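You operate a simulated robot arm through the tools that you are given. There is no shell and no other tool.

You are at the controls of a simulated robot arm. One attempt, no reset.

JOB
Isolate the line, bin what jams the rollers, then power up and reset.
Fine: use the grey scrap bin; free the desk emergency stop too.

It is judged by the outcome, as a careful person would: the job done as asked, and still so three seconds after it is handed in. It fails if anything else is knocked over, pushed out of place, dropped, spilled or broken.

ROBOT AND FRAMES
A 7-joint arm with a two-finger parallel gripper, fixed in place. Base frame: the origin is at the foot of the arm, x ahead of it, y to its left, z up. Lengths are in cm, angles in degrees, forces in N, time in s.
With the tool pointing down near the work surface it reaches from about 40 to 90 cm from the base axis. Its first joint turns from -143.0 to 143.0 degrees. Payload 3 kg.
The TCP is the grasp point between the finger pads, 3 cm short of the fingertips. In the tool frame z runs along the fingers and y along their closing line. Largest opening 9.4 cm; finger width 2.8, thickness 1; the body of the gripper, 5 by 9.6 cm, starts 5.5 cm behind the TCP.
Orientation is that of the tool frame in the base frame, as a unit quaternion [w, x, y, z]. With the fingers straight down and closing along the base's y, the tool's x points along the base's -x, its y along +y and its z along -z.

CONTROLS
- The arm moves only by the tool step_arm. Its argument "motion" is a list that holds one entry, the list of rows, each a list of 7 numbers: the shift along the base's x, y, z in units of 500 mm (1.0 is 500 mm), then the turn, a rotation vector about the base's x, y, z in units of 60 degrees (1.0 is 60 degrees), then the closure in counts, from 0 (fully open) to 255 (shut). In form: [[[dx, dy, dz, wx, wy, wz, gripper], ...]]. A call has 1 to 20 rows; each row is the pose to reach, as a shift and turn from the pose commanded when the call began. A call with a number of a shift or a turn outside -1 to 1 is refused whole. A row lasts 0.2 s, in which the tool goes at most 5 cm and 8.6 degrees; a call with a longer step from one row to the next is refused whole, and so is a gripper value outside its range. A pose out of reach is approached as far as the arm can. The call stops where the force on the tool passes 40 N (or 10 N more than at its start, if that is more) or the arm is blocked; 0.2 s more then pass. Each finger travels about 7.2 cm/s and halts on what it meets, pressing with about 41 N; the grip force reading is that of the motor and also rises with nothing between the fingers. The clock runs only during rows and for 0.2 s after the last one: add rows that repeat a pose to give the fingers time. The reply holds the time, the measured pose of the TCP, the force on the tool along the base axes, the opening and the grip force, in the units named above and with some noise, with the torque about the TCP (base axes, N m) and any sound that the robot's microphone picked up, and new pictures: "pictures" is both (left out), scene, wrist or none.
- Cameras (640 x 400 px; columns grow to the right, rows downward): "scene" is fixed at [21.93, 49.9, 172.45]; the picture's right is [-0.48, -0.88, 0.00], its down [-0.81, 0.45, -0.38] and it looks along [0.33, -0.18, -0.92] (base axes); focal length 273 px, centre (320, 200). "wrist" rides on the gripper at [7.6, 1.4, -10.3] in the tool frame; the picture's right is [-0.18, 0.98, 0.00], its down [-0.75, -0.14, -0.64] and it looks along [-0.63, -0.12, 0.77] (tool axes); focal length 243 px, centre (320, 200). There is no depth. A picture from a camera that has moved, and an enlarged one, comes with that camera's place and axes in the base frame and with its lens.
- inspect(camera, box): a new picture of the part [left, top, right, bottom] of that camera's present view, enlarged. The clock stands still meanwhile.
- job_done(): hands the job in; it is judged then, once.

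Nothing tells you positions but the pictures and the camera data. Unless the task says otherwise, let go and move clear before handing in.

The tools are called after "Request:" as a command line: name --argument value ..., lists and objects as JSON in quotes. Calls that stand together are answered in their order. step_arm: Moves the arm, as the interface text tells. Its arguments: {"type":"object","properties":{"motion":{"type":"array","items":{"type":"array","items":{"type":"array","items":{"type":"number"}}}},"pictures":{"type":"string","enum":["both","scene","wrist","none"]}},"required":["motion"]} The other tools are called the same way: inspect (camera, box) takes an enlarged picture of a part of a camera's view; job_done () hands the job in.

At the start:

```text
clock: 0.0
eef_pos: [54.07, 10.26, 126.54]
tcp_rot: [0.001, 0.0, 1.0, 0.0]
ft_force: [-0.2, 0.1, 0.2]
ft_torque: [-0.01, 0.01, -0.02]
width: 9.38
finger_force: 0.0
```

scene: 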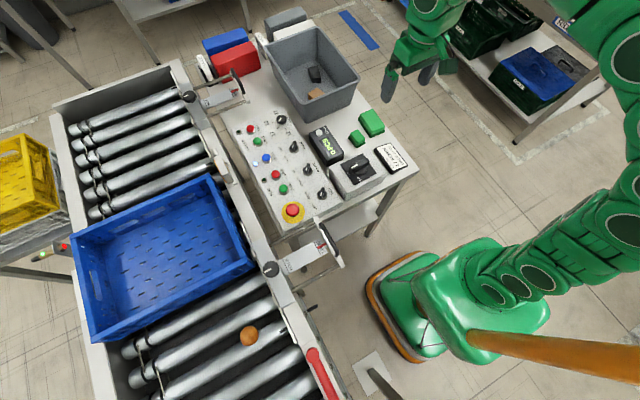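
wrist: 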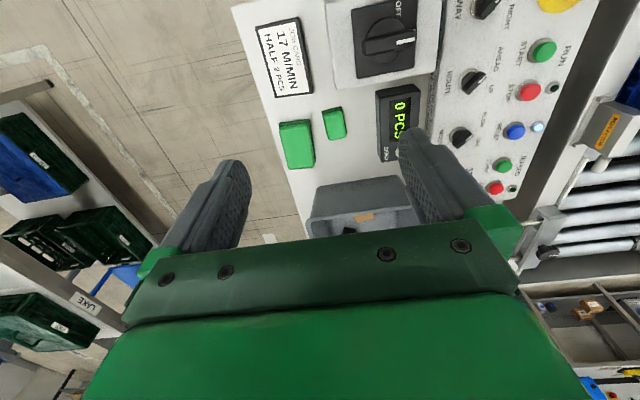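

I see a roller conveyor with a blue crate and an orange-brown ball on the rollers, a desk with a control panel, a rotary isolator, an emergency stop and a grey bin. I'll first look closely at each part before I move.

Request:
inspect --camera "scene" --box '[220, 90, 420, 230]'

Request:
inspect --camera "scene" --box '[70, 230, 350, 400]'

Request:
inspect --camera "wrist" --box '[230, 0, 640, 256]'

Request:
inspect --camera "scene" --box '[170, 0, 380, 131]'

Request:
inspect --camera "scene" --box '[0, 60, 270, 260]'

```text
2.86 times, centred on (320, 160) of scene
camera zoom: at [21.93, 49.9, 172.45], right [-0.48, -0.88, 0.0], down [-0.81, 0.45, -0.38], along [0.33, -0.18, -0.92], focal length 779 px, centre (320, 314)
```

zoom: 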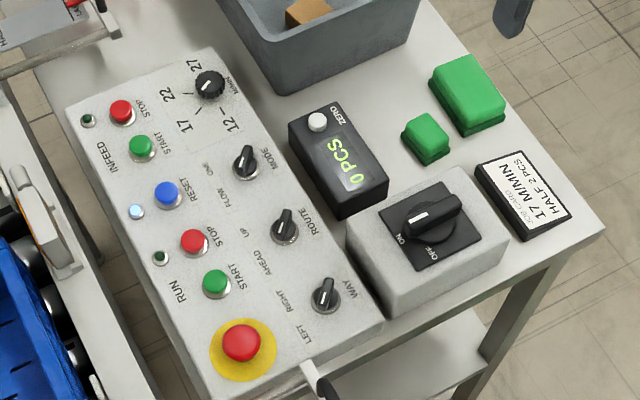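

```text
2.29 times, centred on (210, 315) of scene
camera zoom: at [21.93, 49.9, 172.45], right [-0.48, -0.88, 0.0], down [-0.81, 0.45, -0.38], along [0.33, -0.18, -0.92], focal length 623 px, centre (571, -63)
```

zoom: 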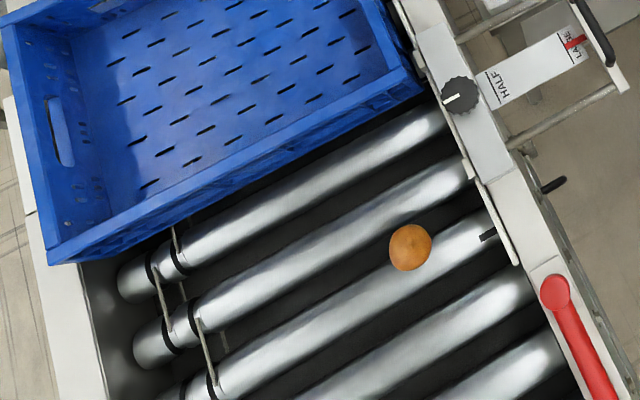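

```text
1.56 times, centred on (435, 128) of wrist
camera zoom: at [46.32, 11.69, 136.72], right [0.18, 0.98, 0.0], down [0.75, -0.14, 0.64], along [0.63, -0.12, -0.77], focal length 379 px, centre (140, 312)
```

zoom: 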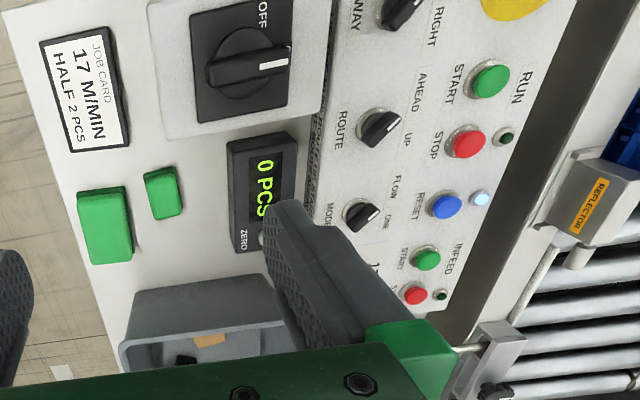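

```text
3.05 times, centred on (275, 66) of scene
camera zoom: at [21.93, 49.9, 172.45], right [-0.48, -0.88, 0.0], down [-0.81, 0.45, -0.38], along [0.33, -0.18, -0.92], focal length 831 px, centre (457, 610)
```

zoom: 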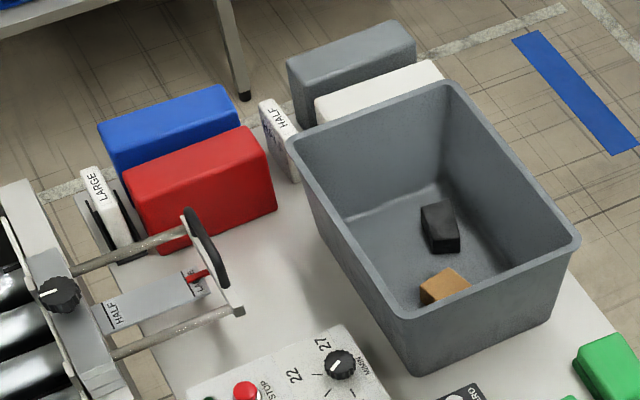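

```text
2.00 times, centred on (135, 160) of scene
camera zoom: at [21.93, 49.9, 172.45], right [-0.48, -0.88, 0.0], down [-0.81, 0.45, -0.38], along [0.33, -0.18, -0.92], focal length 546 px, centre (690, 280)
```

zoom: 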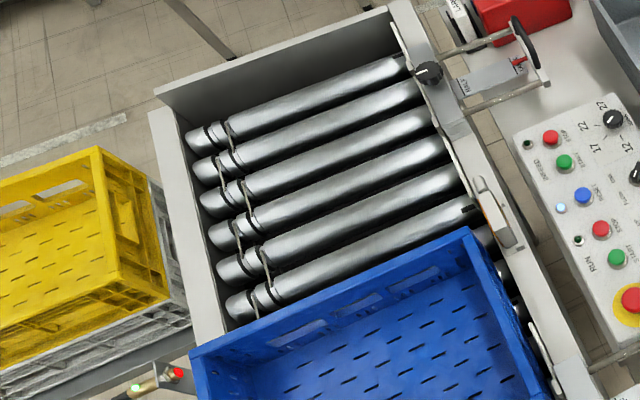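

The isolator handle is around (52, 19, 100) and seems to point at ON. The e-stop is near (50, 44), the blue RESET near (71, 43, 95), and a ball-like object lies on the rollers near (26, 70). I'll move above the isolator for a close look.

Request:
step_arm --motion '[[[0, 0.06, -0.07, 0, 0, 0, 0], [-0.01, 0.12, -0.14, 0, 0, 0, 0], [-0.03, 0.18, -0.2, 0, 0, 0, 0], [-0.03, 0.18, -0.25, 0, 0, 0, 0], [-0.03, 0.18, -0.25, 0, 0, 0, 0]]]' --pictures "both"

```text
clock: 1.2
eef_pos: [52.68, 19.12, 114.07]
tcp_rot: [0.0, -0.001, 1.0, 0.0]
ft_force: [-0.3, -1.2, 0.3]
ft_torque: [0.02, 0.0, 0.03]
width: 9.4
finger_force: 0.0
camera wrist: at [44.83, 20.6, 124.21], right [0.18, 0.98, 0.0], down [0.75, -0.14, 0.64], along [0.63, -0.12, -0.77], focal length 243 px, centre (320, 200)
```

scene: 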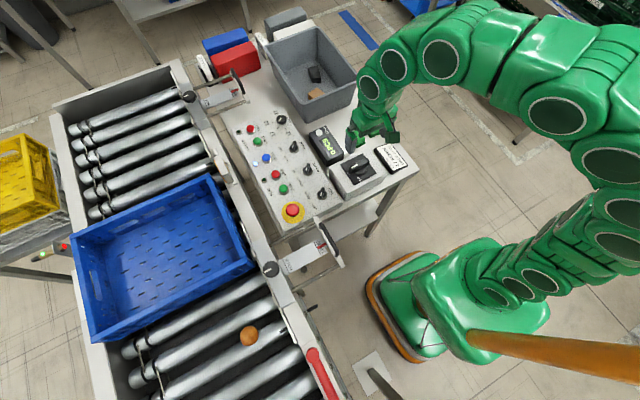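
wrist: 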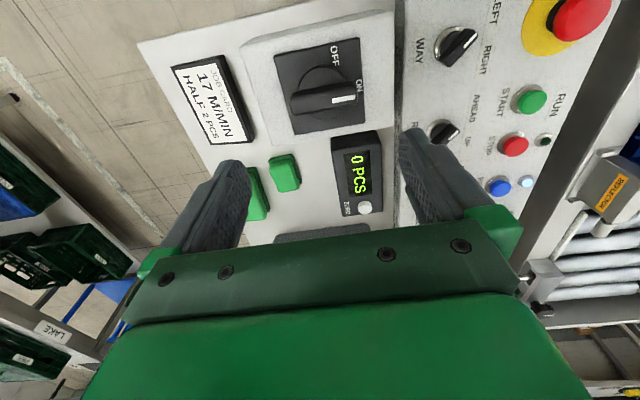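

The isolator handle points to ON, which is the +y side, and OFF is on the -x side, a quarter turn anticlockwise from above. I'll zoom in to place the handle precisely before gripping it.

Request:
inspect --camera "wrist" --box '[240, 30, 400, 130]'

Request:
inspect --camera "wrist" --box '[400, 0, 640, 150]'

Request:
inspect --camera "scene" --box '[320, 130, 416, 190]'

Request:
inspect --camera "scene" --box '[264, 185, 328, 225]'

```text
4.00 times, centred on (320, 80) of wrist
camera zoom: at [44.83, 20.6, 124.21], right [0.18, 0.98, 0.0], down [0.75, -0.14, 0.64], along [0.63, -0.12, -0.77], focal length 970 px, centre (320, 680)
```

zoom: 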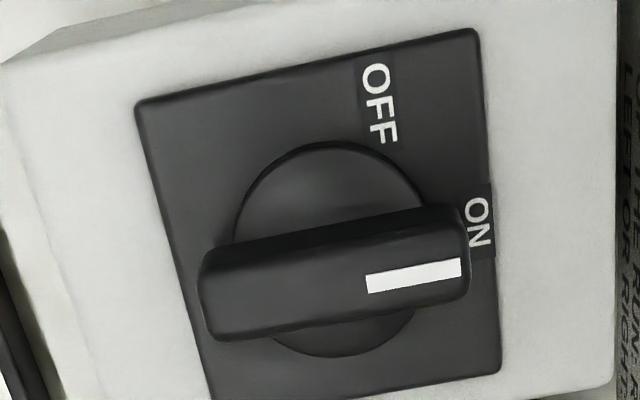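

```text
2.67 times, centred on (520, 75) of wrist
camera zoom: at [44.83, 20.6, 124.21], right [0.18, 0.98, 0.0], down [0.75, -0.14, 0.64], along [0.63, -0.12, -0.77], focal length 647 px, centre (-213, 533)
```

zoom: 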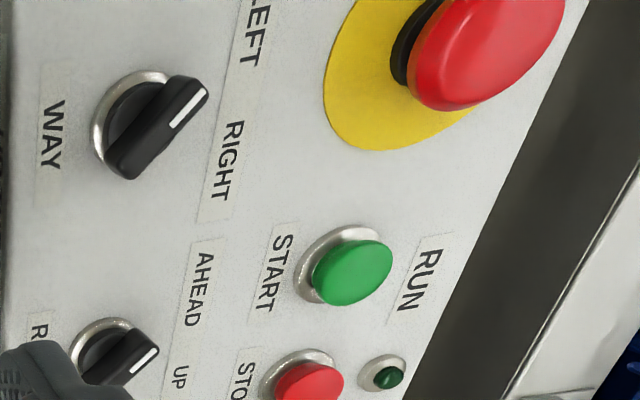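

```text
6.67 times, centred on (368, 160) of scene
camera zoom: at [21.93, 49.9, 172.45], right [-0.48, -0.88, 0.0], down [-0.81, 0.45, -0.38], along [0.33, -0.18, -0.92], focal length 1818 px, centre (0, 467)
```

zoom: 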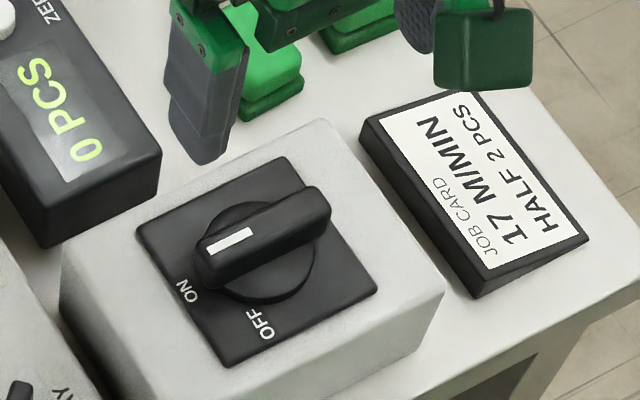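

```text
10.00 times, centred on (296, 205) of scene
camera zoom: at [21.93, 49.9, 172.45], right [-0.48, -0.88, 0.0], down [-0.81, 0.45, -0.38], along [0.33, -0.18, -0.92], focal length 2727 px, centre (560, 150)
```

zoom: 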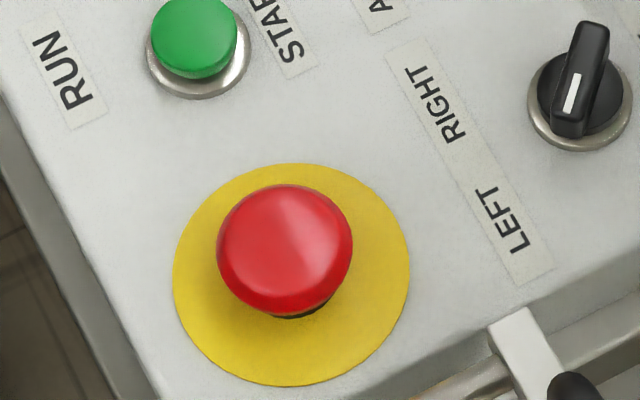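

The handle top is near (52.2, 19.5, 100.4), its long axis runs along y, and the plate is at z≈97.2. I'll turn the tool -90° so the fingers close along x, then check the alignment.

Request:
step_arm --motion '[[[0, 0, 0, 0, 0, -0.1364, 0], [0, 0, 0, 0, 0, -0.2727, 0], [0, 0, 0, 0, 0, -0.4091, 0], [0, 0, 0, 0, 0, -0.5455, 0], [0, 0, 0, 0, 0, -0.6818, 30], [0, 0, 0, 0, 0, -0.8182, 60], [-0.008, 0.006, 0, 0, 0, -0.9545, 90], [-0.008, 0.006, 0, 0, 0, -1.0, 110], [-0.008, 0.006, 0, 0, 0, -1.0, 110]]]' --pictures "none"

Request:
step_arm --motion '[[[0, 0, 0, 0, 0, -0.1364, 110], [0, 0, 0, 0, 0, -0.2727, 110], [0, 0, 0, 0, 0, -0.4091, 110], [0, 0, 0, 0, 0, -0.5, 110], [0, 0, 0, 0, 0, -0.5, 110], [0, 0, 0, 0, 0, -0.5, 110]]]' --pictures "both"

```text
clock: 3.2
eef_pos: [52.12, 19.63, 113.99]
tcp_rot: [0.0, 0.5, 0.866, 0.0]
ft_force: [-0.7, -0.1, 0.3]
ft_torque: [0.01, 0.01, -0.01]
width: 5.37
finger_force: 0.1
```

```text
clock: 4.6
eef_pos: [52.15, 19.61, 114.09]
tcp_rot: [0.001, 0.707, 0.707, 0.0]
ft_force: [0.7, -0.4, -0.3]
ft_torque: [0.01, 0.0, 0.03]
width: 5.36
finger_force: 0.0
camera wrist: at [53.45, 27.18, 124.24], right [0.98, -0.18, 0.0], down [-0.14, -0.75, 0.64], along [-0.12, -0.63, -0.77], focal length 243 px, centre (320, 200)
```

scene: 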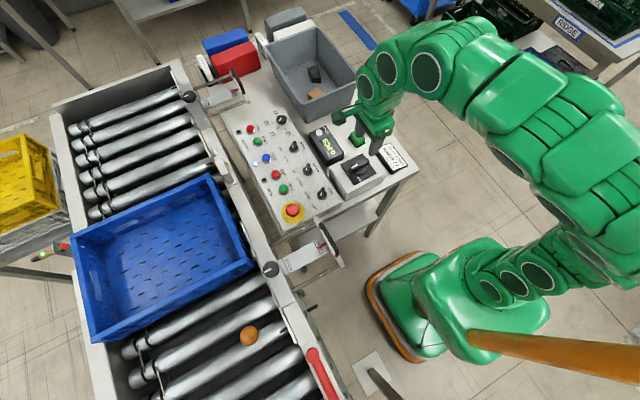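
wrist: 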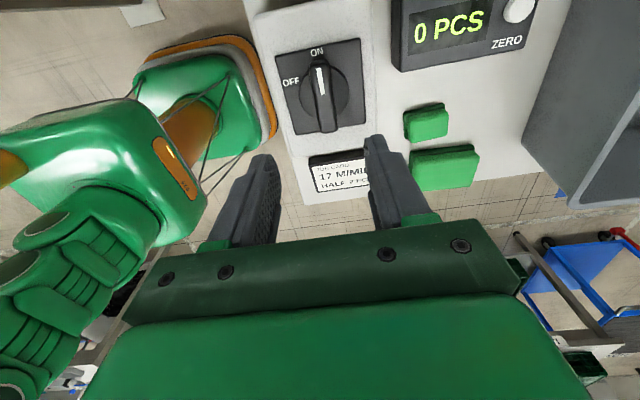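

The tool is turned and hovers over the isolator. I'll check the handle centre from this view.

Request:
inspect --camera "wrist" --box '[240, 30, 400, 130]'

```text
4.00 times, centred on (320, 80) of wrist
camera zoom: at [53.45, 27.18, 124.24], right [0.98, -0.18, 0.0], down [-0.14, -0.75, 0.64], along [-0.12, -0.63, -0.77], focal length 970 px, centre (320, 680)
```

zoom: 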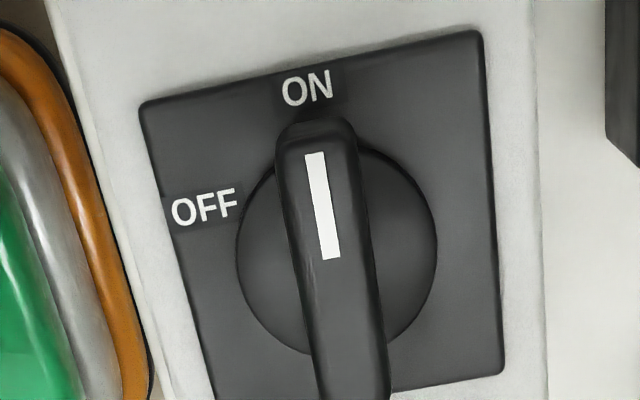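

Handle centre is about (52.3, 19.7). I'll descend with the fingers straddling it, then close gently.

Request:
step_arm --motion '[[[0.002, 0.002, -0.08, 0, 0, 0, 110], [0.002, 0.002, -0.15, 0, 0, 0, 110], [0.002, 0.002, -0.2, 0, 0, 0, 110], [0.002, 0.002, -0.225, 0, 0, 0, 110], [0.002, 0.002, -0.245, 0, 0, 0, 110], [0.002, 0.002, -0.245, 0, 0, 0, 110]]]' --pictures "both"

```text
clock: 6.0
eef_pos: [52.21, 19.58, 101.7]
tcp_rot: [0.0, 0.707, 0.707, 0.0]
ft_force: [-0.5, 0.0, -0.9]
ft_torque: [0.0, 0.02, -0.01]
width: 5.34
finger_force: 0.1
camera wrist: at [53.5, 27.16, 111.97], right [0.98, -0.18, 0.0], down [-0.14, -0.75, 0.64], along [-0.12, -0.63, -0.77], focal length 243 px, centre (320, 200)
```

scene: 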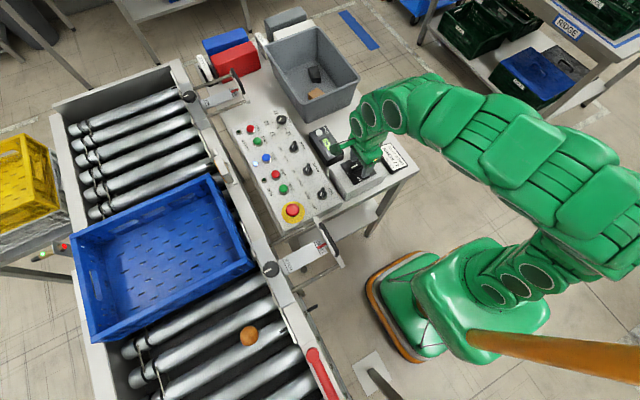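
wrist: 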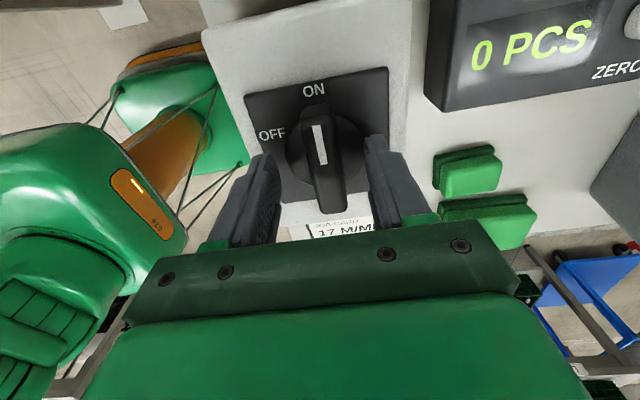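

The fingers straddle the handle without contact. I'll close on it.

Request:
step_arm --motion '[[[0, 0, 0, 0, 0, 0, 200], [0, 0, 0, 0, 0, 0, 230], [0, 0, 0, 0, 0, 0, 230]]]' --pictures "wrist"

```text
clock: 6.8
eef_pos: [52.25, 19.55, 101.82]
tcp_rot: [0.001, 0.707, 0.707, 0.001]
ft_force: [27.3, 0.1, -6.1]
ft_torque: [0.14, -0.44, -0.01]
width: 2.49
finger_force: 13.5
camera wrist: at [53.56, 27.16, 111.98], right [0.98, -0.18, 0.0], down [-0.14, -0.75, 0.64], along [-0.12, -0.63, -0.77], focal length 243 px, centre (320, 200)
```

wrist: 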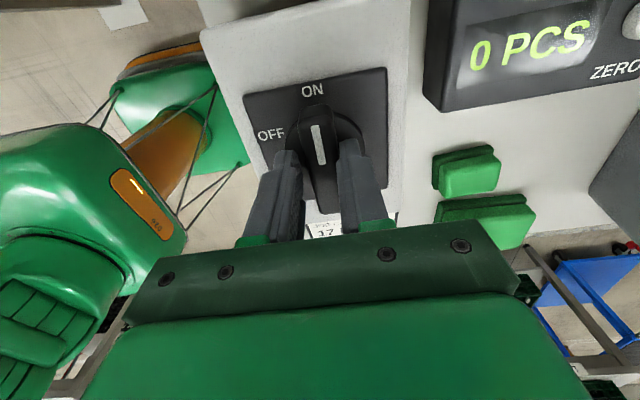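

The grip has contact but pushes sideways in +x, so I'm slightly off centre. I'll shift a little in +x to balance it.

Request:
step_arm --motion '[[[0.002, 0, 0, 0, 0, 0, 230], [0.004, 0, 0, 0, 0, 0, 240], [0.004, 0, 0, 0, 0, 0, 240]]]' --pictures "none"

```text
clock: 7.6
eef_pos: [52.48, 19.53, 101.86]
tcp_rot: [-0.001, 0.707, 0.707, 0.0]
ft_force: [26.6, -6.1, -9.0]
ft_torque: [-0.1, -0.42, 0.0]
width: 2.04
finger_force: 13.3
```

Request:
step_arm --motion '[[[0.002, 0.001, 0, 0, 0, 0, 245], [0.004, 0.001, 0, 0, 0, 0, 255], [0.004, 0.001, 0, 0, 0, 0, 255]]]' --pictures "wrist"

```text
clock: 8.4
eef_pos: [52.47, 19.69, 101.73]
tcp_rot: [0.0, 0.707, 0.707, 0.0]
ft_force: [-9.6, -15.9, 9.8]
ft_torque: [-0.33, 0.25, -0.01]
width: 1.88
finger_force: 45.3
camera wrist: at [53.9, 27.26, 111.99], right [0.98, -0.18, 0.0], down [-0.14, -0.75, 0.64], along [-0.12, -0.63, -0.77], focal length 243 px, centre (320, 200)
```

wrist: 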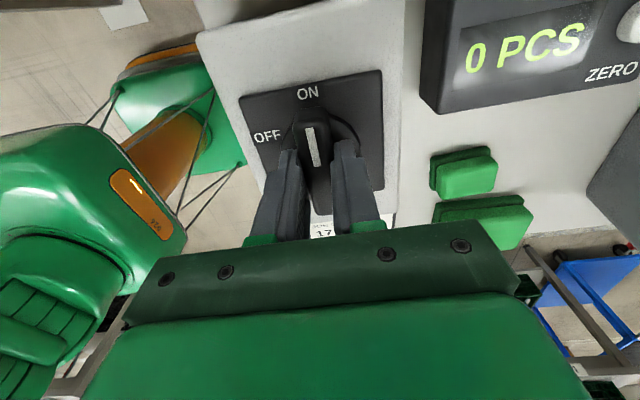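

The handle is held firmly (1.9 cm wide, 45 N). I'll turn it anticlockwise toward OFF in stages.

Request:
step_arm --motion '[[[0, 0, 0, 0, 0, 0.1, 255], [0, 0, 0, 0, 0, 0.2, 255], [0, 0, 0, 0, 0, 0.3, 255], [0, 0, 0, 0, 0, 0.4, 255], [0, 0, 0, 0, 0, 0.5, 255]]]' --pictures "wrist"

```text
clock: 8.9
eef_pos: [52.48, 19.75, 101.71]
tcp_rot: [0.0, 0.651, 0.759, 0.0]
ft_force: [-11.9, -6.4, 8.5]
ft_torque: [0.5, 0.22, -0.11]
width: 1.86
finger_force: 44.5
stopped in row 2: the force on the tool passed its limit at 44 N (the readings are from after the stop); the commanded pose is now the measured one
camera wrist: at [52.71, 27.39, 111.99], right [1.0, -0.03, 0.0], down [-0.02, -0.77, 0.64], along [-0.02, -0.64, -0.77], focal length 243 px, centre (320, 200)
```

wrist: 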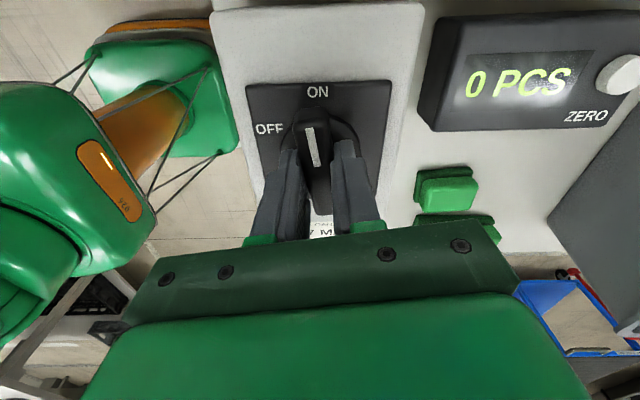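

The handle began to turn with the gripper, with a brief force spike. I'll continue more slowly.

Request:
step_arm --motion '[[[0, 0, 0, 0, 0, 0.04, 255], [0, 0, 0, 0, 0, 0.08, 255], [0, 0, 0, 0, 0, 0.12, 255], [0, 0, 0, 0, 0, 0.16, 255], [0, 0, 0, 0, 0, 0.2, 255], [0, 0, 0, 0, 0, 0.24, 255], [0, 0, 0, 0, 0, 0.28, 255], [0, 0, 0, 0, 0, 0.32, 255], [0, 0, 0, 0, 0, 0.36, 255], [0, 0, 0, 0, 0, 0.4, 255]]]' --pictures "wrist"

```text
clock: 10.5
eef_pos: [52.48, 19.62, 101.73]
tcp_rot: [-0.001, 0.541, 0.841, -0.001]
ft_force: [-8.9, -5.7, 15.9]
ft_torque: [0.25, 0.0, -0.05]
width: 1.87
finger_force: 45.4
stopped in row 7: the force on the tool passed its limit at 41 N (the readings are from after the stop); the commanded pose is now the measured one
camera wrist: at [50.57, 27.17, 111.98], right [0.97, 0.24, 0.0], down [0.19, -0.74, 0.64], along [0.15, -0.62, -0.77], focal length 243 px, centre (320, 200)
```

wrist: 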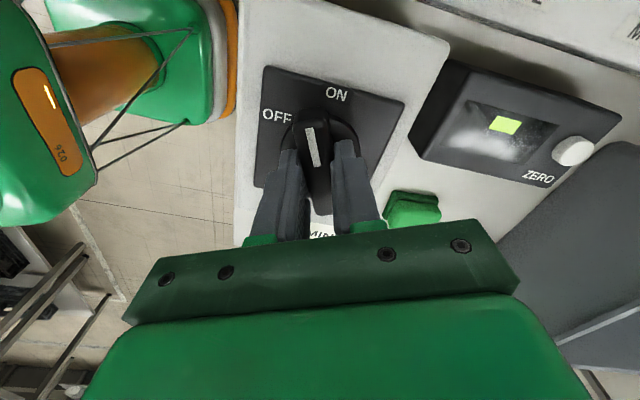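

The handle is about 25° round and the counter display has already changed. I'll keep turning.

Request:
step_arm --motion '[[[0, 0, 0, 0, 0, 0.04, 255], [0, 0, 0, 0, 0, 0.08, 255], [0, 0, 0, 0, 0, 0.12, 255], [0, 0, 0, 0, 0, 0.16, 255], [0, 0, 0, 0, 0, 0.2, 255], [0, 0, 0, 0, 0, 0.24, 255], [0, 0, 0, 0, 0, 0.28, 255], [0, 0, 0, 0, 0, 0.32, 255], [0, 0, 0, 0, 0, 0.36, 255], [0, 0, 0, 0, 0, 0.4, 255], [0, 0, 0, 0, 0, 0.44, 255], [0, 0, 0, 0, 0, 0.48, 255], [0, 0, 0, 0, 0, 0.52, 255], [0, 0, 0, 0, 0, 0.56, 255]]]' --pictures "wrist"

```text
clock: 12.6
eef_pos: [52.51, 19.6, 101.75]
tcp_rot: [-0.002, 0.369, 0.93, -0.002]
ft_force: [-5.9, -4.3, 17.5]
ft_torque: [0.11, -0.29, 0.01]
width: 1.87
finger_force: 45.6
stopped in row 10: the force on the tool passed its limit at 42 N (the readings are from after the stop); the commanded pose is now the measured one
camera wrist: at [47.85, 25.9, 111.98], right [0.81, 0.59, -0.01], down [0.45, -0.62, 0.64], along [0.37, -0.52, -0.77], focal length 243 px, centre (320, 200)
```

wrist: 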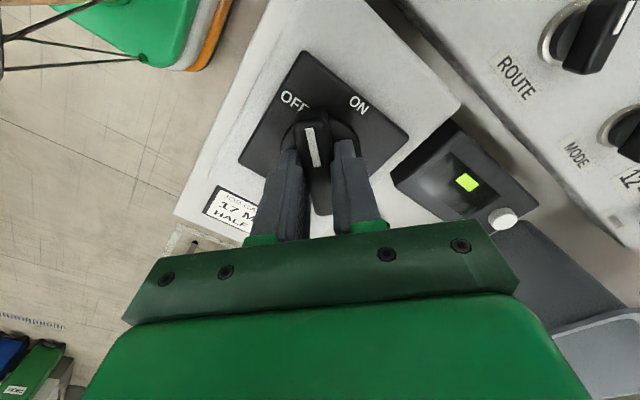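

Halfway round (47°). Continuing to OFF.

Request:
step_arm --motion '[[[0, 0, 0, 0, 0, 0.04, 255], [0, 0, 0, 0, 0, 0.08, 255], [0, 0, 0, 0, 0, 0.12, 255], [0, 0, 0, 0, 0, 0.16, 255], [0, 0, 0, 0, 0, 0.2, 255], [0, 0, 0, 0, 0, 0.24, 255], [0, 0, 0, 0, 0, 0.28, 255], [0, 0, 0, 0, 0, 0.32, 255], [0, 0, 0, 0, 0, 0.36, 255], [0, 0, 0, 0, 0, 0.4, 255], [0, 0, 0, 0, 0, 0.44, 255], [0, 0, 0, 0, 0, 0.48, 255]]]' --pictures "none"

Request:
step_arm --motion '[[[0, 0, 0, 0, 0, 0.04, 255], [0, 0, 0, 0, 0, 0.08, 255], [0, 0, 0, 0, 0, 0.12, 255], [0, 0, 0, 0, 0, 0.16, 255]]]' --pictures "wrist"

```text
clock: 13.3
eef_pos: [52.38, 19.62, 101.69]
tcp_rot: [-0.001, 0.319, 0.948, -0.002]
ft_force: [-4.8, -4.2, 19.2]
ft_torque: [0.31, -0.29, 0.0]
width: 1.89
finger_force: 44.7
stopped in row 3: the force on the tool passed its limit at 43 N (the readings are from after the stop); the commanded pose is now the measured one
```

```text
clock: 14.3
eef_pos: [52.48, 19.71, 101.73]
tcp_rot: [-0.001, 0.246, 0.969, -0.002]
ft_force: [-9.6, -2.7, 18.6]
ft_torque: [0.32, -0.52, 0.03]
width: 1.86
finger_force: 45.2
stopped in row 4: the force on the tool passed its limit at 41 N (the readings are from after the stop); the commanded pose is now the measured one
camera wrist: at [46.35, 24.52, 111.95], right [0.63, 0.78, -0.01], down [0.6, -0.48, 0.64], along [0.5, -0.41, -0.77], focal length 243 px, centre (320, 200)
```

wrist: 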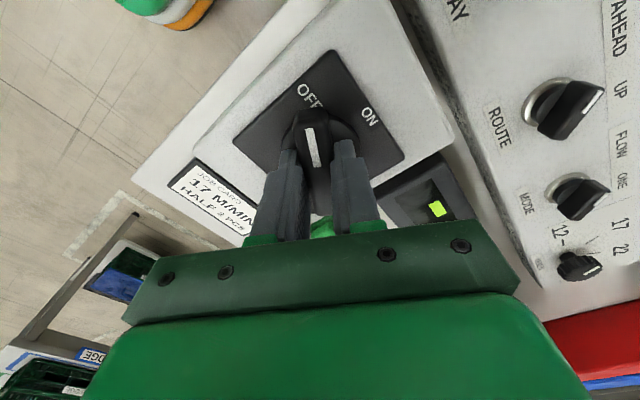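

28° remain. I'll relieve the vertical preload slightly while finishing the turn.

Request:
step_arm --motion '[[[0.001, 0, 0.002, 0, 0, 0.03, 255], [0.001, 0, 0.002, 0, 0, 0.06, 255], [0.001, 0, 0.002, 0, 0, 0.09, 255], [0.001, 0, 0.002, 0, 0, 0.12, 255], [0.001, 0, 0.002, 0, 0, 0.15, 255], [0.001, 0, 0.002, 0, 0, 0.18, 255], [0.001, 0, 0.002, 0, 0, 0.21, 255], [0.001, 0, 0.002, 0, 0, 0.24, 255], [0.001, 0, 0.002, 0, 0, 0.27, 255], [0.001, 0, 0.002, 0, 0, 0.3, 255], [0.001, 0, 0.002, 0, 0, 0.33, 255], [0.001, 0, 0.002, 0, 0, 0.36, 255], [0.001, 0, 0.002, 0, 0, 0.39, 255], [0.001, 0, 0.002, 0, 0, 0.42, 255], [0.001, 0, 0.002, 0, 0, 0.45, 255], [0.001, 0, 0.002, 0, 0, 0.475, 255]]]' --pictures "wrist"

```text
clock: 16.2
eef_pos: [52.38, 19.54, 101.79]
tcp_rot: [-0.001, 0.124, 0.992, -0.003]
ft_force: [-5.8, -2.7, 10.7]
ft_torque: [0.82, -0.19, 0.11]
width: 1.87
finger_force: 45.0
stopped in row 9: the force on the tool passed its limit at 41 N (the readings are from after the stop); the commanded pose is now the measured one
camera wrist: at [45.33, 22.87, 111.96], right [0.42, 0.91, -0.01], down [0.7, -0.32, 0.64], along [0.58, -0.27, -0.77], focal length 243 px, centre (320, 200)
```

wrist: 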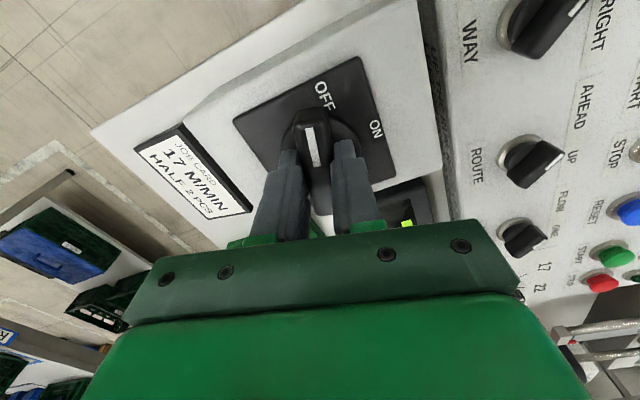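

Request:
step_arm --motion '[[[0, 0, 0.001, 0, 0, 0.03, 255], [0, 0, 0.001, 0, 0, 0.06, 255], [0, 0, 0.001, 0, 0, 0.09, 255], [0, 0, 0.001, 0, 0, 0.12, 255], [0, 0, 0.001, 0, 0, 0.15, 255], [0, 0, 0.001, 0, 0, 0.18, 255], [0, 0, 0.001, 0, 0, 0.21, 255], [0, 0, 0.001, 0, 0, 0.237, 255]]]' --pictures "wrist"

```text
clock: 18.0
eef_pos: [52.36, 19.47, 101.77]
tcp_rot: [-0.001, -0.001, 1.0, -0.004]
ft_force: [-3.5, 1.5, -26.4]
ft_torque: [0.88, 0.09, 0.0]
width: 1.87
finger_force: 44.8
camera wrist: at [44.74, 21.02, 111.98], right [0.18, 0.98, -0.01], down [0.76, -0.13, 0.64], along [0.63, -0.12, -0.77], focal length 243 px, centre (320, 200)
```

wrist: 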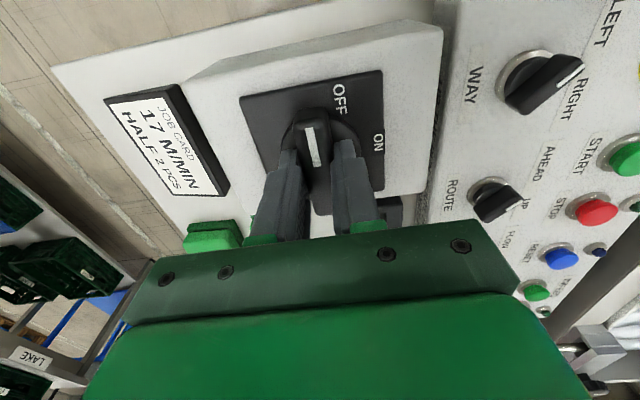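

The handle has turned 90°, but the OFF label may sit at a shallower angle. I'll release it and look at where the handle rests.

Request:
step_arm --motion '[[[0, 0, 0, 0, 0, 0, 130], [0, 0, 0, 0, 0, 0, 100], [0, 0, 0, 0, 0, 0, 100], [0, 0, 0.08, 0, 0, 0, 100], [0, 0, 0.16, 0, 0, 0, 100], [0, 0, 0.24, 0, 0, 0, 100], [0, 0, 0.24, 0, 0, 0, 100]]]' --pictures "both"

Request:
inspect --camera "wrist" --box '[240, 30, 400, 130]'

Request:
inspect --camera "scene" --box '[220, 90, 420, 230]'

```text
clock: 19.6
eef_pos: [52.18, 19.72, 113.59]
tcp_rot: [-0.001, -0.001, 1.0, -0.003]
ft_force: [0.0, -0.4, -0.2]
ft_torque: [0.0, 0.0, -0.04]
width: 5.73
finger_force: 0.1
camera wrist: at [44.57, 21.15, 123.92], right [0.18, 0.98, -0.01], down [0.76, -0.14, 0.64], along [0.63, -0.12, -0.77], focal length 243 px, centre (320, 200)
```

scene: 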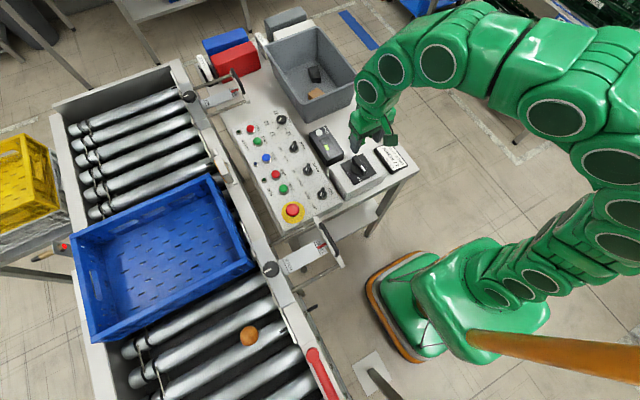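
wrist: 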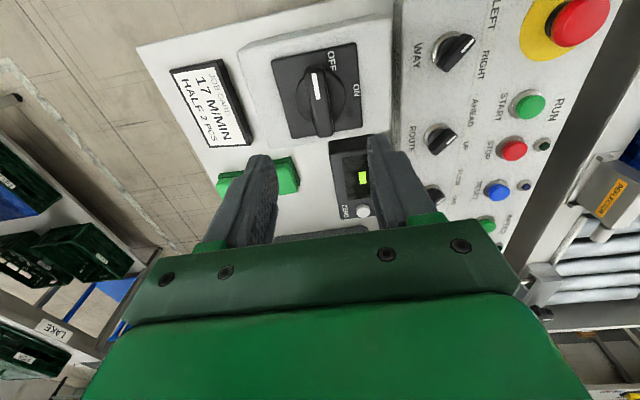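

```text
4.00 times, centred on (320, 80) of wrist
camera zoom: at [44.57, 21.15, 123.92], right [0.18, 0.98, -0.01], down [0.76, -0.14, 0.64], along [0.63, -0.12, -0.77], focal length 970 px, centre (320, 680)
```

zoom: 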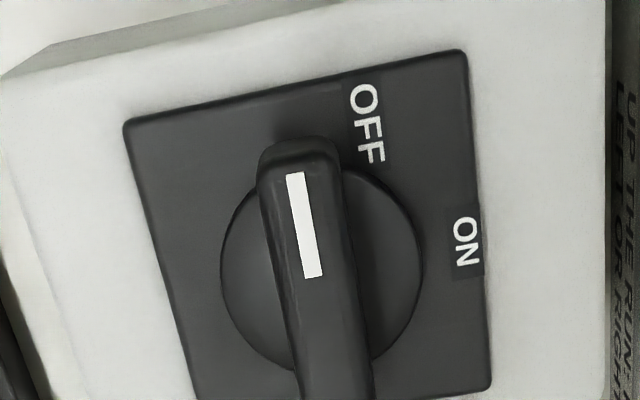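

```text
2.86 times, centred on (320, 160) of scene
camera zoom: at [21.93, 49.9, 172.45], right [-0.48, -0.88, 0.0], down [-0.81, 0.45, -0.38], along [0.33, -0.18, -0.92], focal length 779 px, centre (320, 314)
```

zoom: 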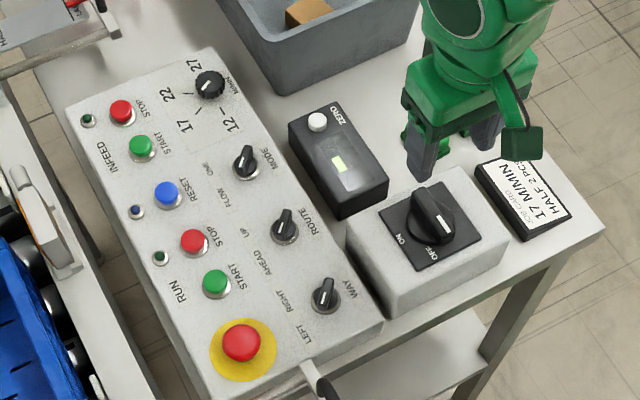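

The handle stays at the far position, the status light is out and the counter is dead, so the line is isolated. Next I'll move high above the rollers near the orange object (about (26, 70)) and look at it.

Request:
step_arm --motion '[[[-0.02, 0.03, 0.06, 0, 0, 0, 100], [-0.06, 0.1, 0.12, 0, 0, 0, 80], [-0.1, 0.18, 0.12, 0, 0, 0, 50], [-0.14, 0.26, 0.12, 0, 0, 0, 0], [-0.18, 0.34, 0.12, 0, 0, 0, 0], [-0.22, 0.42, 0.12, 0, 0, 0, 0], [-0.26, 0.5, 0.12, 0, 0, 0, 0], [-0.31, 0.58, 0.12, 0, 0, 0, 0], [-0.36, 0.66, 0.12, 0, 0, 0, 0], [-0.41, 0.74, 0.12, 0, 0, 0, 0], [-0.46, 0.82, 0.12, 0, 0, 0, 0], [-0.52, 0.9, 0.12, 0, 0, 0, 0], [-0.52, 0.94, 0.12, 0, 0, 0, 0], [-0.52, 0.94, 0.12, 0, 0, 0, 0]]]' --pictures "both"

```text
refused: row 2 steps farther than a row can; nothing moved
```

Request:
step_arm --motion '[[[-0.02, 0.03, 0.06, 0, 0, 0, 100], [-0.05, 0.09, 0.12, 0, 0, 0, 80], [-0.09, 0.17, 0.12, 0, 0, 0, 50], [-0.13, 0.25, 0.12, 0, 0, 0, 0], [-0.17, 0.33, 0.12, 0, 0, 0, 0], [-0.21, 0.41, 0.12, 0, 0, 0, 0], [-0.25, 0.49, 0.12, 0, 0, 0, 0], [-0.3, 0.57, 0.12, 0, 0, 0, 0], [-0.35, 0.65, 0.12, 0, 0, 0, 0], [-0.4, 0.73, 0.12, 0, 0, 0, 0], [-0.45, 0.81, 0.12, 0, 0, 0, 0], [-0.5, 0.89, 0.12, 0, 0, 0, 0], [-0.52, 0.94, 0.12, 0, 0, 0, 0], [-0.52, 0.94, 0.12, 0, 0, 0, 0]]]' --pictures "both"

```text
clock: 22.6
eef_pos: [26.39, 66.61, 119.85]
tcp_rot: [0.0, 0.0, 1.0, -0.004]
ft_force: [0.1, 0.0, -0.9]
ft_torque: [-0.01, -0.03, 0.01]
width: 9.4
finger_force: 0.1
camera wrist: at [18.81, 68.11, 130.15], right [0.18, 0.98, -0.01], down [0.75, -0.14, 0.64], along [0.63, -0.12, -0.77], focal length 243 px, centre (320, 200)
```

scene: 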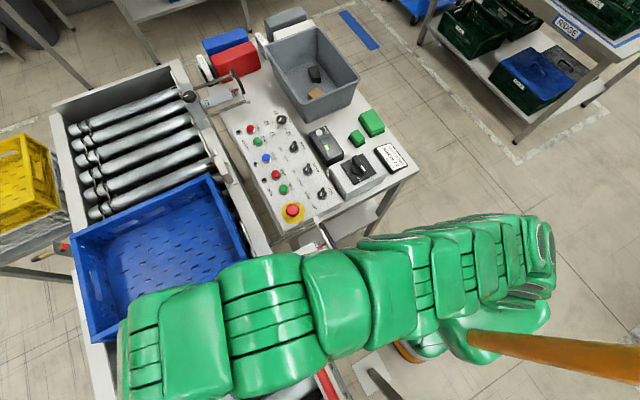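
wrist: 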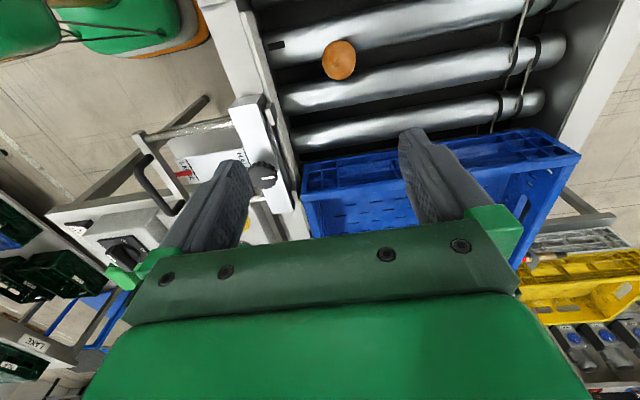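

The object lies at about (25.5, 69.3, 94) on the rollers just before the crate. I'll zoom in to see its shape and how it is wedged.

Request:
inspect --camera "wrist" --box '[260, 10, 420, 110]'

Request:
inspect --camera "wrist" --box '[200, 0, 640, 275]'

```text
4.00 times, centred on (340, 60) of wrist
camera zoom: at [18.81, 68.11, 130.15], right [0.18, 0.98, -0.01], down [0.75, -0.14, 0.64], along [0.63, -0.12, -0.77], focal length 970 px, centre (240, 760)
```

zoom: 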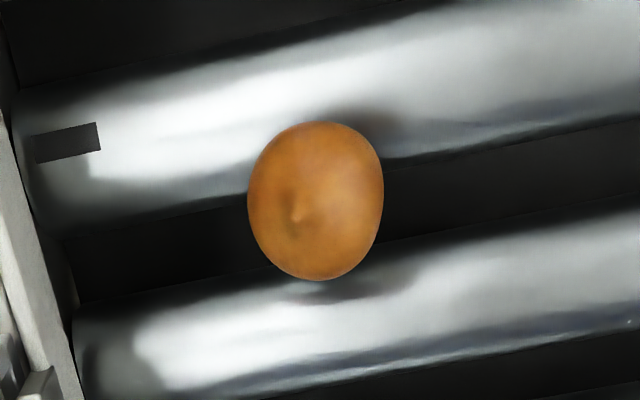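

```text
1.45 times, centred on (420, 138) of wrist
camera zoom: at [18.81, 68.11, 130.15], right [0.18, 0.98, -0.01], down [0.75, -0.14, 0.64], along [0.63, -0.12, -0.77], focal length 353 px, centre (174, 291)
```

zoom: 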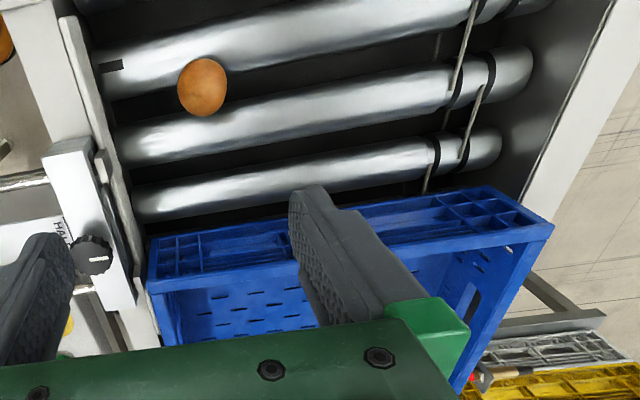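

It's a roundish object about 4.5 cm across, sitting in the gap between two rollers. I'll drop to just above it with the fingers on either side in y, and check.

Request:
step_arm --motion '[[[-0.006, 0.018, -0.07, 0, 0, 0, 30], [-0.012, 0.036, -0.14, 0, 0, 0, 30], [-0.018, 0.054, -0.21, 0, 0, 0, 30], [-0.018, 0.054, -0.28, 0, 0, 0, 30], [-0.018, 0.054, -0.32, 0, 0, 0, 30], [-0.018, 0.054, -0.32, 0, 0, 0, 30]]]' --pictures "both"

Request:
inspect --camera "wrist" --box '[220, 60, 420, 185]'

```text
clock: 24.0
eef_pos: [25.39, 69.3, 103.76]
tcp_rot: [-0.001, -0.001, 1.0, -0.003]
ft_force: [0.3, -0.4, 0.7]
ft_torque: [0.0, -0.01, 0.01]
width: 8.28
finger_force: 0.0
camera wrist: at [17.83, 70.76, 114.06], right [0.18, 0.98, -0.01], down [0.75, -0.14, 0.64], along [0.63, -0.12, -0.77], focal length 243 px, centre (320, 200)
```

scene: 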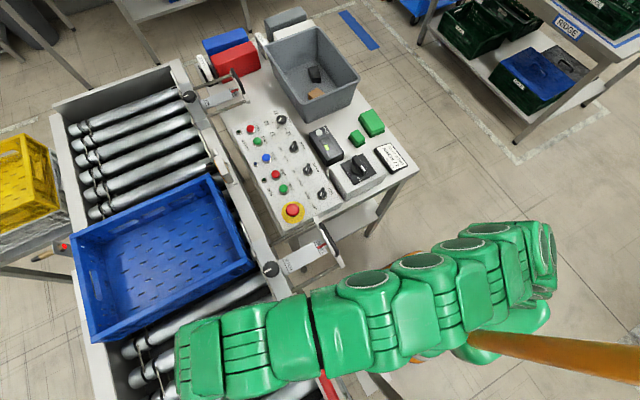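
wrist: 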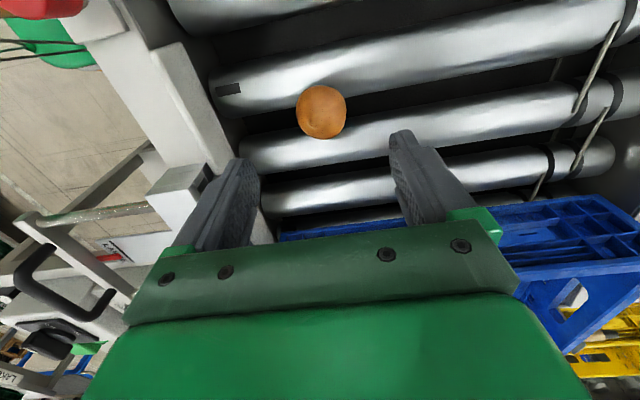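

```text
3.20 times, centred on (320, 122) of wrist
camera zoom: at [17.83, 70.76, 114.06], right [0.18, 0.98, -0.01], down [0.75, -0.14, 0.64], along [0.63, -0.12, -0.77], focal length 776 px, centre (320, 448)
```

zoom: 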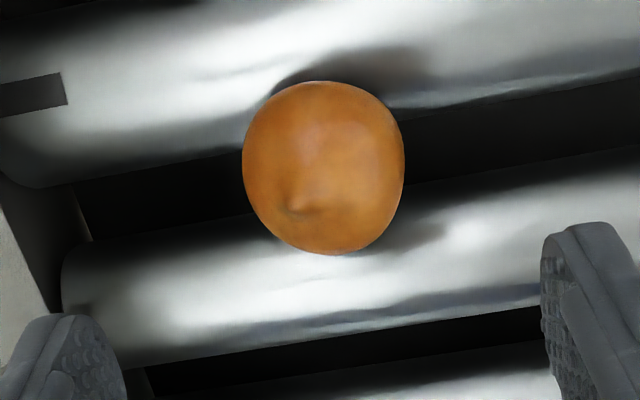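

The object's centre is about (25.7, 69.4, 92.5) with a 4.5 cm diameter. I'll descend slowly around it, using the force guard in case I meet the rollers.

Request:
step_arm --motion '[[[0.006, 0, -0.07, 0, 0, 0, 30], [0.006, 0, -0.12, 0, 0, 0, 30], [0.006, 0, -0.15, 0, 0, 0, 30], [0.006, 0, -0.165, 0, 0, 0, 30], [0.006, 0, -0.178, 0, 0, 0, 30], [0.006, 0, -0.188, 0, 0, 0, 30], [0.006, 0, -0.188, 0, 0, 0, 30]]]' --pictures "wrist"

Request:
inspect --camera "wrist" --box '[200, 90, 440, 240]'

```text
clock: 25.6
eef_pos: [25.75, 69.27, 94.3]
tcp_rot: [-0.001, -0.001, 1.0, -0.002]
ft_force: [0.3, 0.8, 0.0]
ft_torque: [0.0, -0.04, -0.04]
width: 8.27
finger_force: 0.1
camera wrist: at [18.14, 70.73, 104.54], right [0.18, 0.98, -0.01], down [0.75, -0.14, 0.64], along [0.63, -0.12, -0.77], focal length 243 px, centre (320, 200)
```

wrist: 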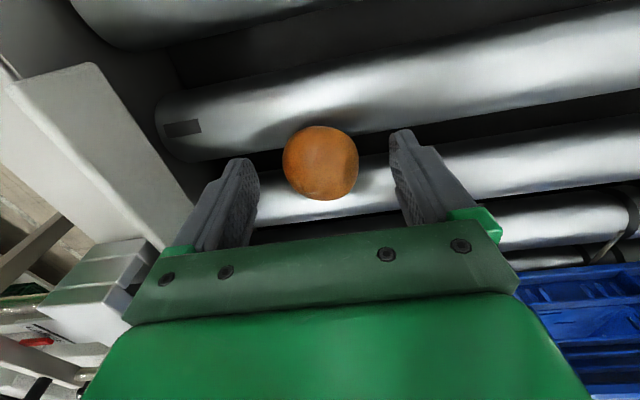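

```text
2.67 times, centred on (320, 165) of wrist
camera zoom: at [18.14, 70.73, 104.54], right [0.18, 0.98, -0.01], down [0.75, -0.14, 0.64], along [0.63, -0.12, -0.77], focal length 647 px, centre (320, 293)
```

zoom: 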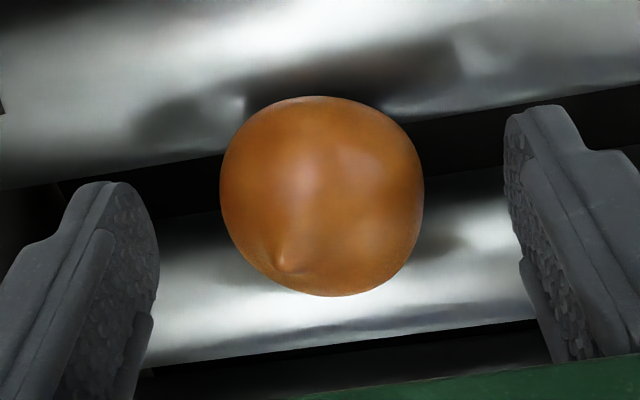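

The object's centre is nearer z≈91.8, so I'll lower another 1.2 cm gently so the pads pass its equator.

Request:
step_arm --motion '[[[0, 0, -0.008, 0, 0, 0, 30], [0, 0, -0.014, 0, 0, 0, 30], [0, 0, -0.02, 0, 0, 0, 30], [0, 0, -0.024, 0, 0, 0, 30], [0, 0, -0.024, 0, 0, 0, 30]]]' --pictures "wrist"

Request:
inspect --camera "wrist" --box '[200, 90, 440, 240]'

```text
clock: 26.8
eef_pos: [25.79, 69.25, 93.19]
tcp_rot: [0.0, -0.001, 1.0, -0.004]
ft_force: [-0.3, 0.2, 0.1]
ft_torque: [-0.01, 0.0, -0.03]
width: 8.29
finger_force: 0.0
camera wrist: at [18.1, 70.74, 103.38], right [0.18, 0.98, -0.01], down [0.75, -0.14, 0.64], along [0.63, -0.12, -0.77], focal length 243 px, centre (320, 200)
```

wrist: 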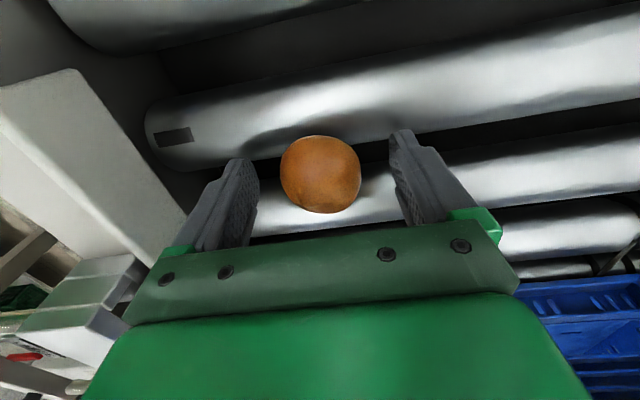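

```text
2.67 times, centred on (320, 165) of wrist
camera zoom: at [18.1, 70.74, 103.38], right [0.18, 0.98, -0.01], down [0.75, -0.14, 0.64], along [0.63, -0.12, -0.77], focal length 647 px, centre (320, 293)
```

zoom: 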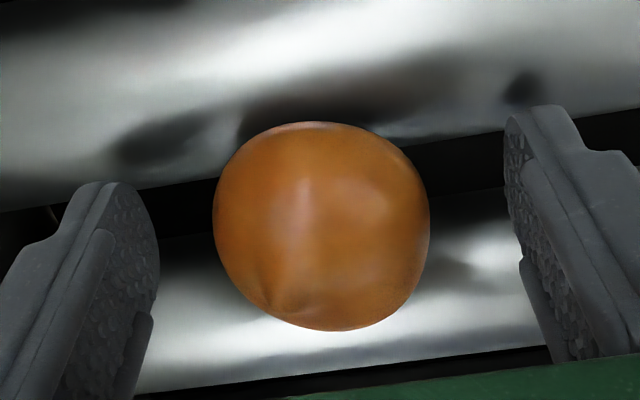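

No contact with the rollers and the object is centred between the pads. I'll close gently to a little under its width.

Request:
step_arm --motion '[[[0, 0, 0, 0, 0, 0, 100], [0, 0, 0, 0, 0, 0, 130], [0, 0, 0, 0, 0, 0, 145], [0, 0, 0, 0, 0, 0, 145], [0, 0, 0, 0, 0, 0, 145]]]' --pictures "wrist"

```text
clock: 28.0
eef_pos: [25.77, 69.25, 93.07]
tcp_rot: [-0.001, -0.001, 1.0, -0.003]
ft_force: [-0.2, -0.1, 1.5]
ft_torque: [0.0, 0.04, -0.02]
width: 4.5
finger_force: 40.7
camera wrist: at [18.1, 70.73, 103.37], right [0.18, 0.98, -0.01], down [0.75, -0.14, 0.64], along [0.63, -0.12, -0.77], focal length 243 px, centre (320, 200)
```

wrist: 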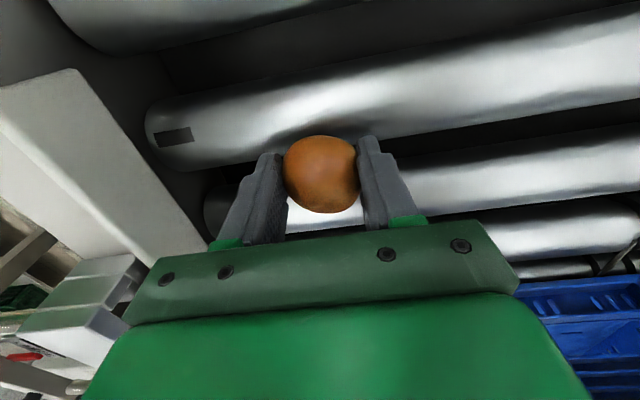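

The object is gripped (4.5 cm, 41 N). I'll lift it slowly at first, then higher.

Request:
step_arm --motion '[[[0, 0, 0.01, 0, 0, 0, 150], [0, 0, 0.03, 0, 0, 0, 150], [0, 0, 0.06, 0, 0, 0, 150], [0, 0, 0.12, 0, 0, 0, 150], [0, 0, 0.2, 0, 0, 0, 150], [0, 0, 0.28, 0, 0, 0, 150], [0, 0, 0.36, 0, 0, 0, 150], [0, 0, 0.44, 0, 0, 0, 150], [0, 0, 0.52, 0, 0, 0, 150], [0, 0, 0.56, 0, 0, 0, 150], [0, 0, 0.56, 0, 0, 0, 150]]]' --pictures "both"

```text
clock: 30.4
eef_pos: [25.7, 68.62, 119.99]
tcp_rot: [-0.001, -0.001, 1.0, -0.004]
ft_force: [0.5, -1.1, -0.6]
ft_torque: [0.0, 0.03, 0.0]
width: 4.49
finger_force: 41.0
out of reach, approached as far as the arm can: row 10, 11
camera wrist: at [18.18, 70.19, 130.22], right [0.18, 0.98, -0.01], down [0.75, -0.14, 0.64], along [0.63, -0.12, -0.77], focal length 243 px, centre (320, 200)
```

scene: 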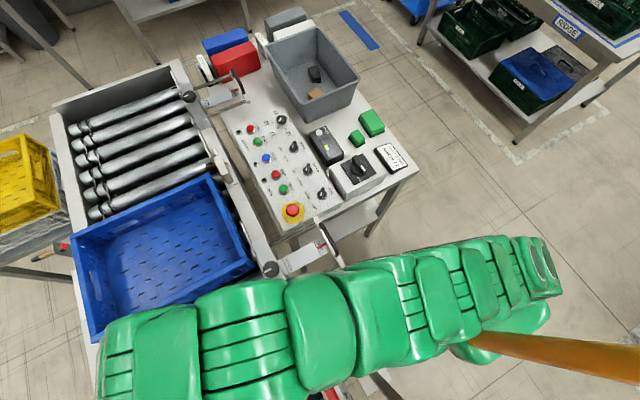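
wrist: 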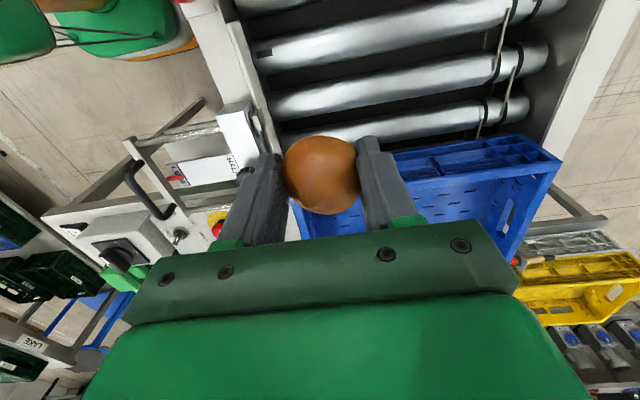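

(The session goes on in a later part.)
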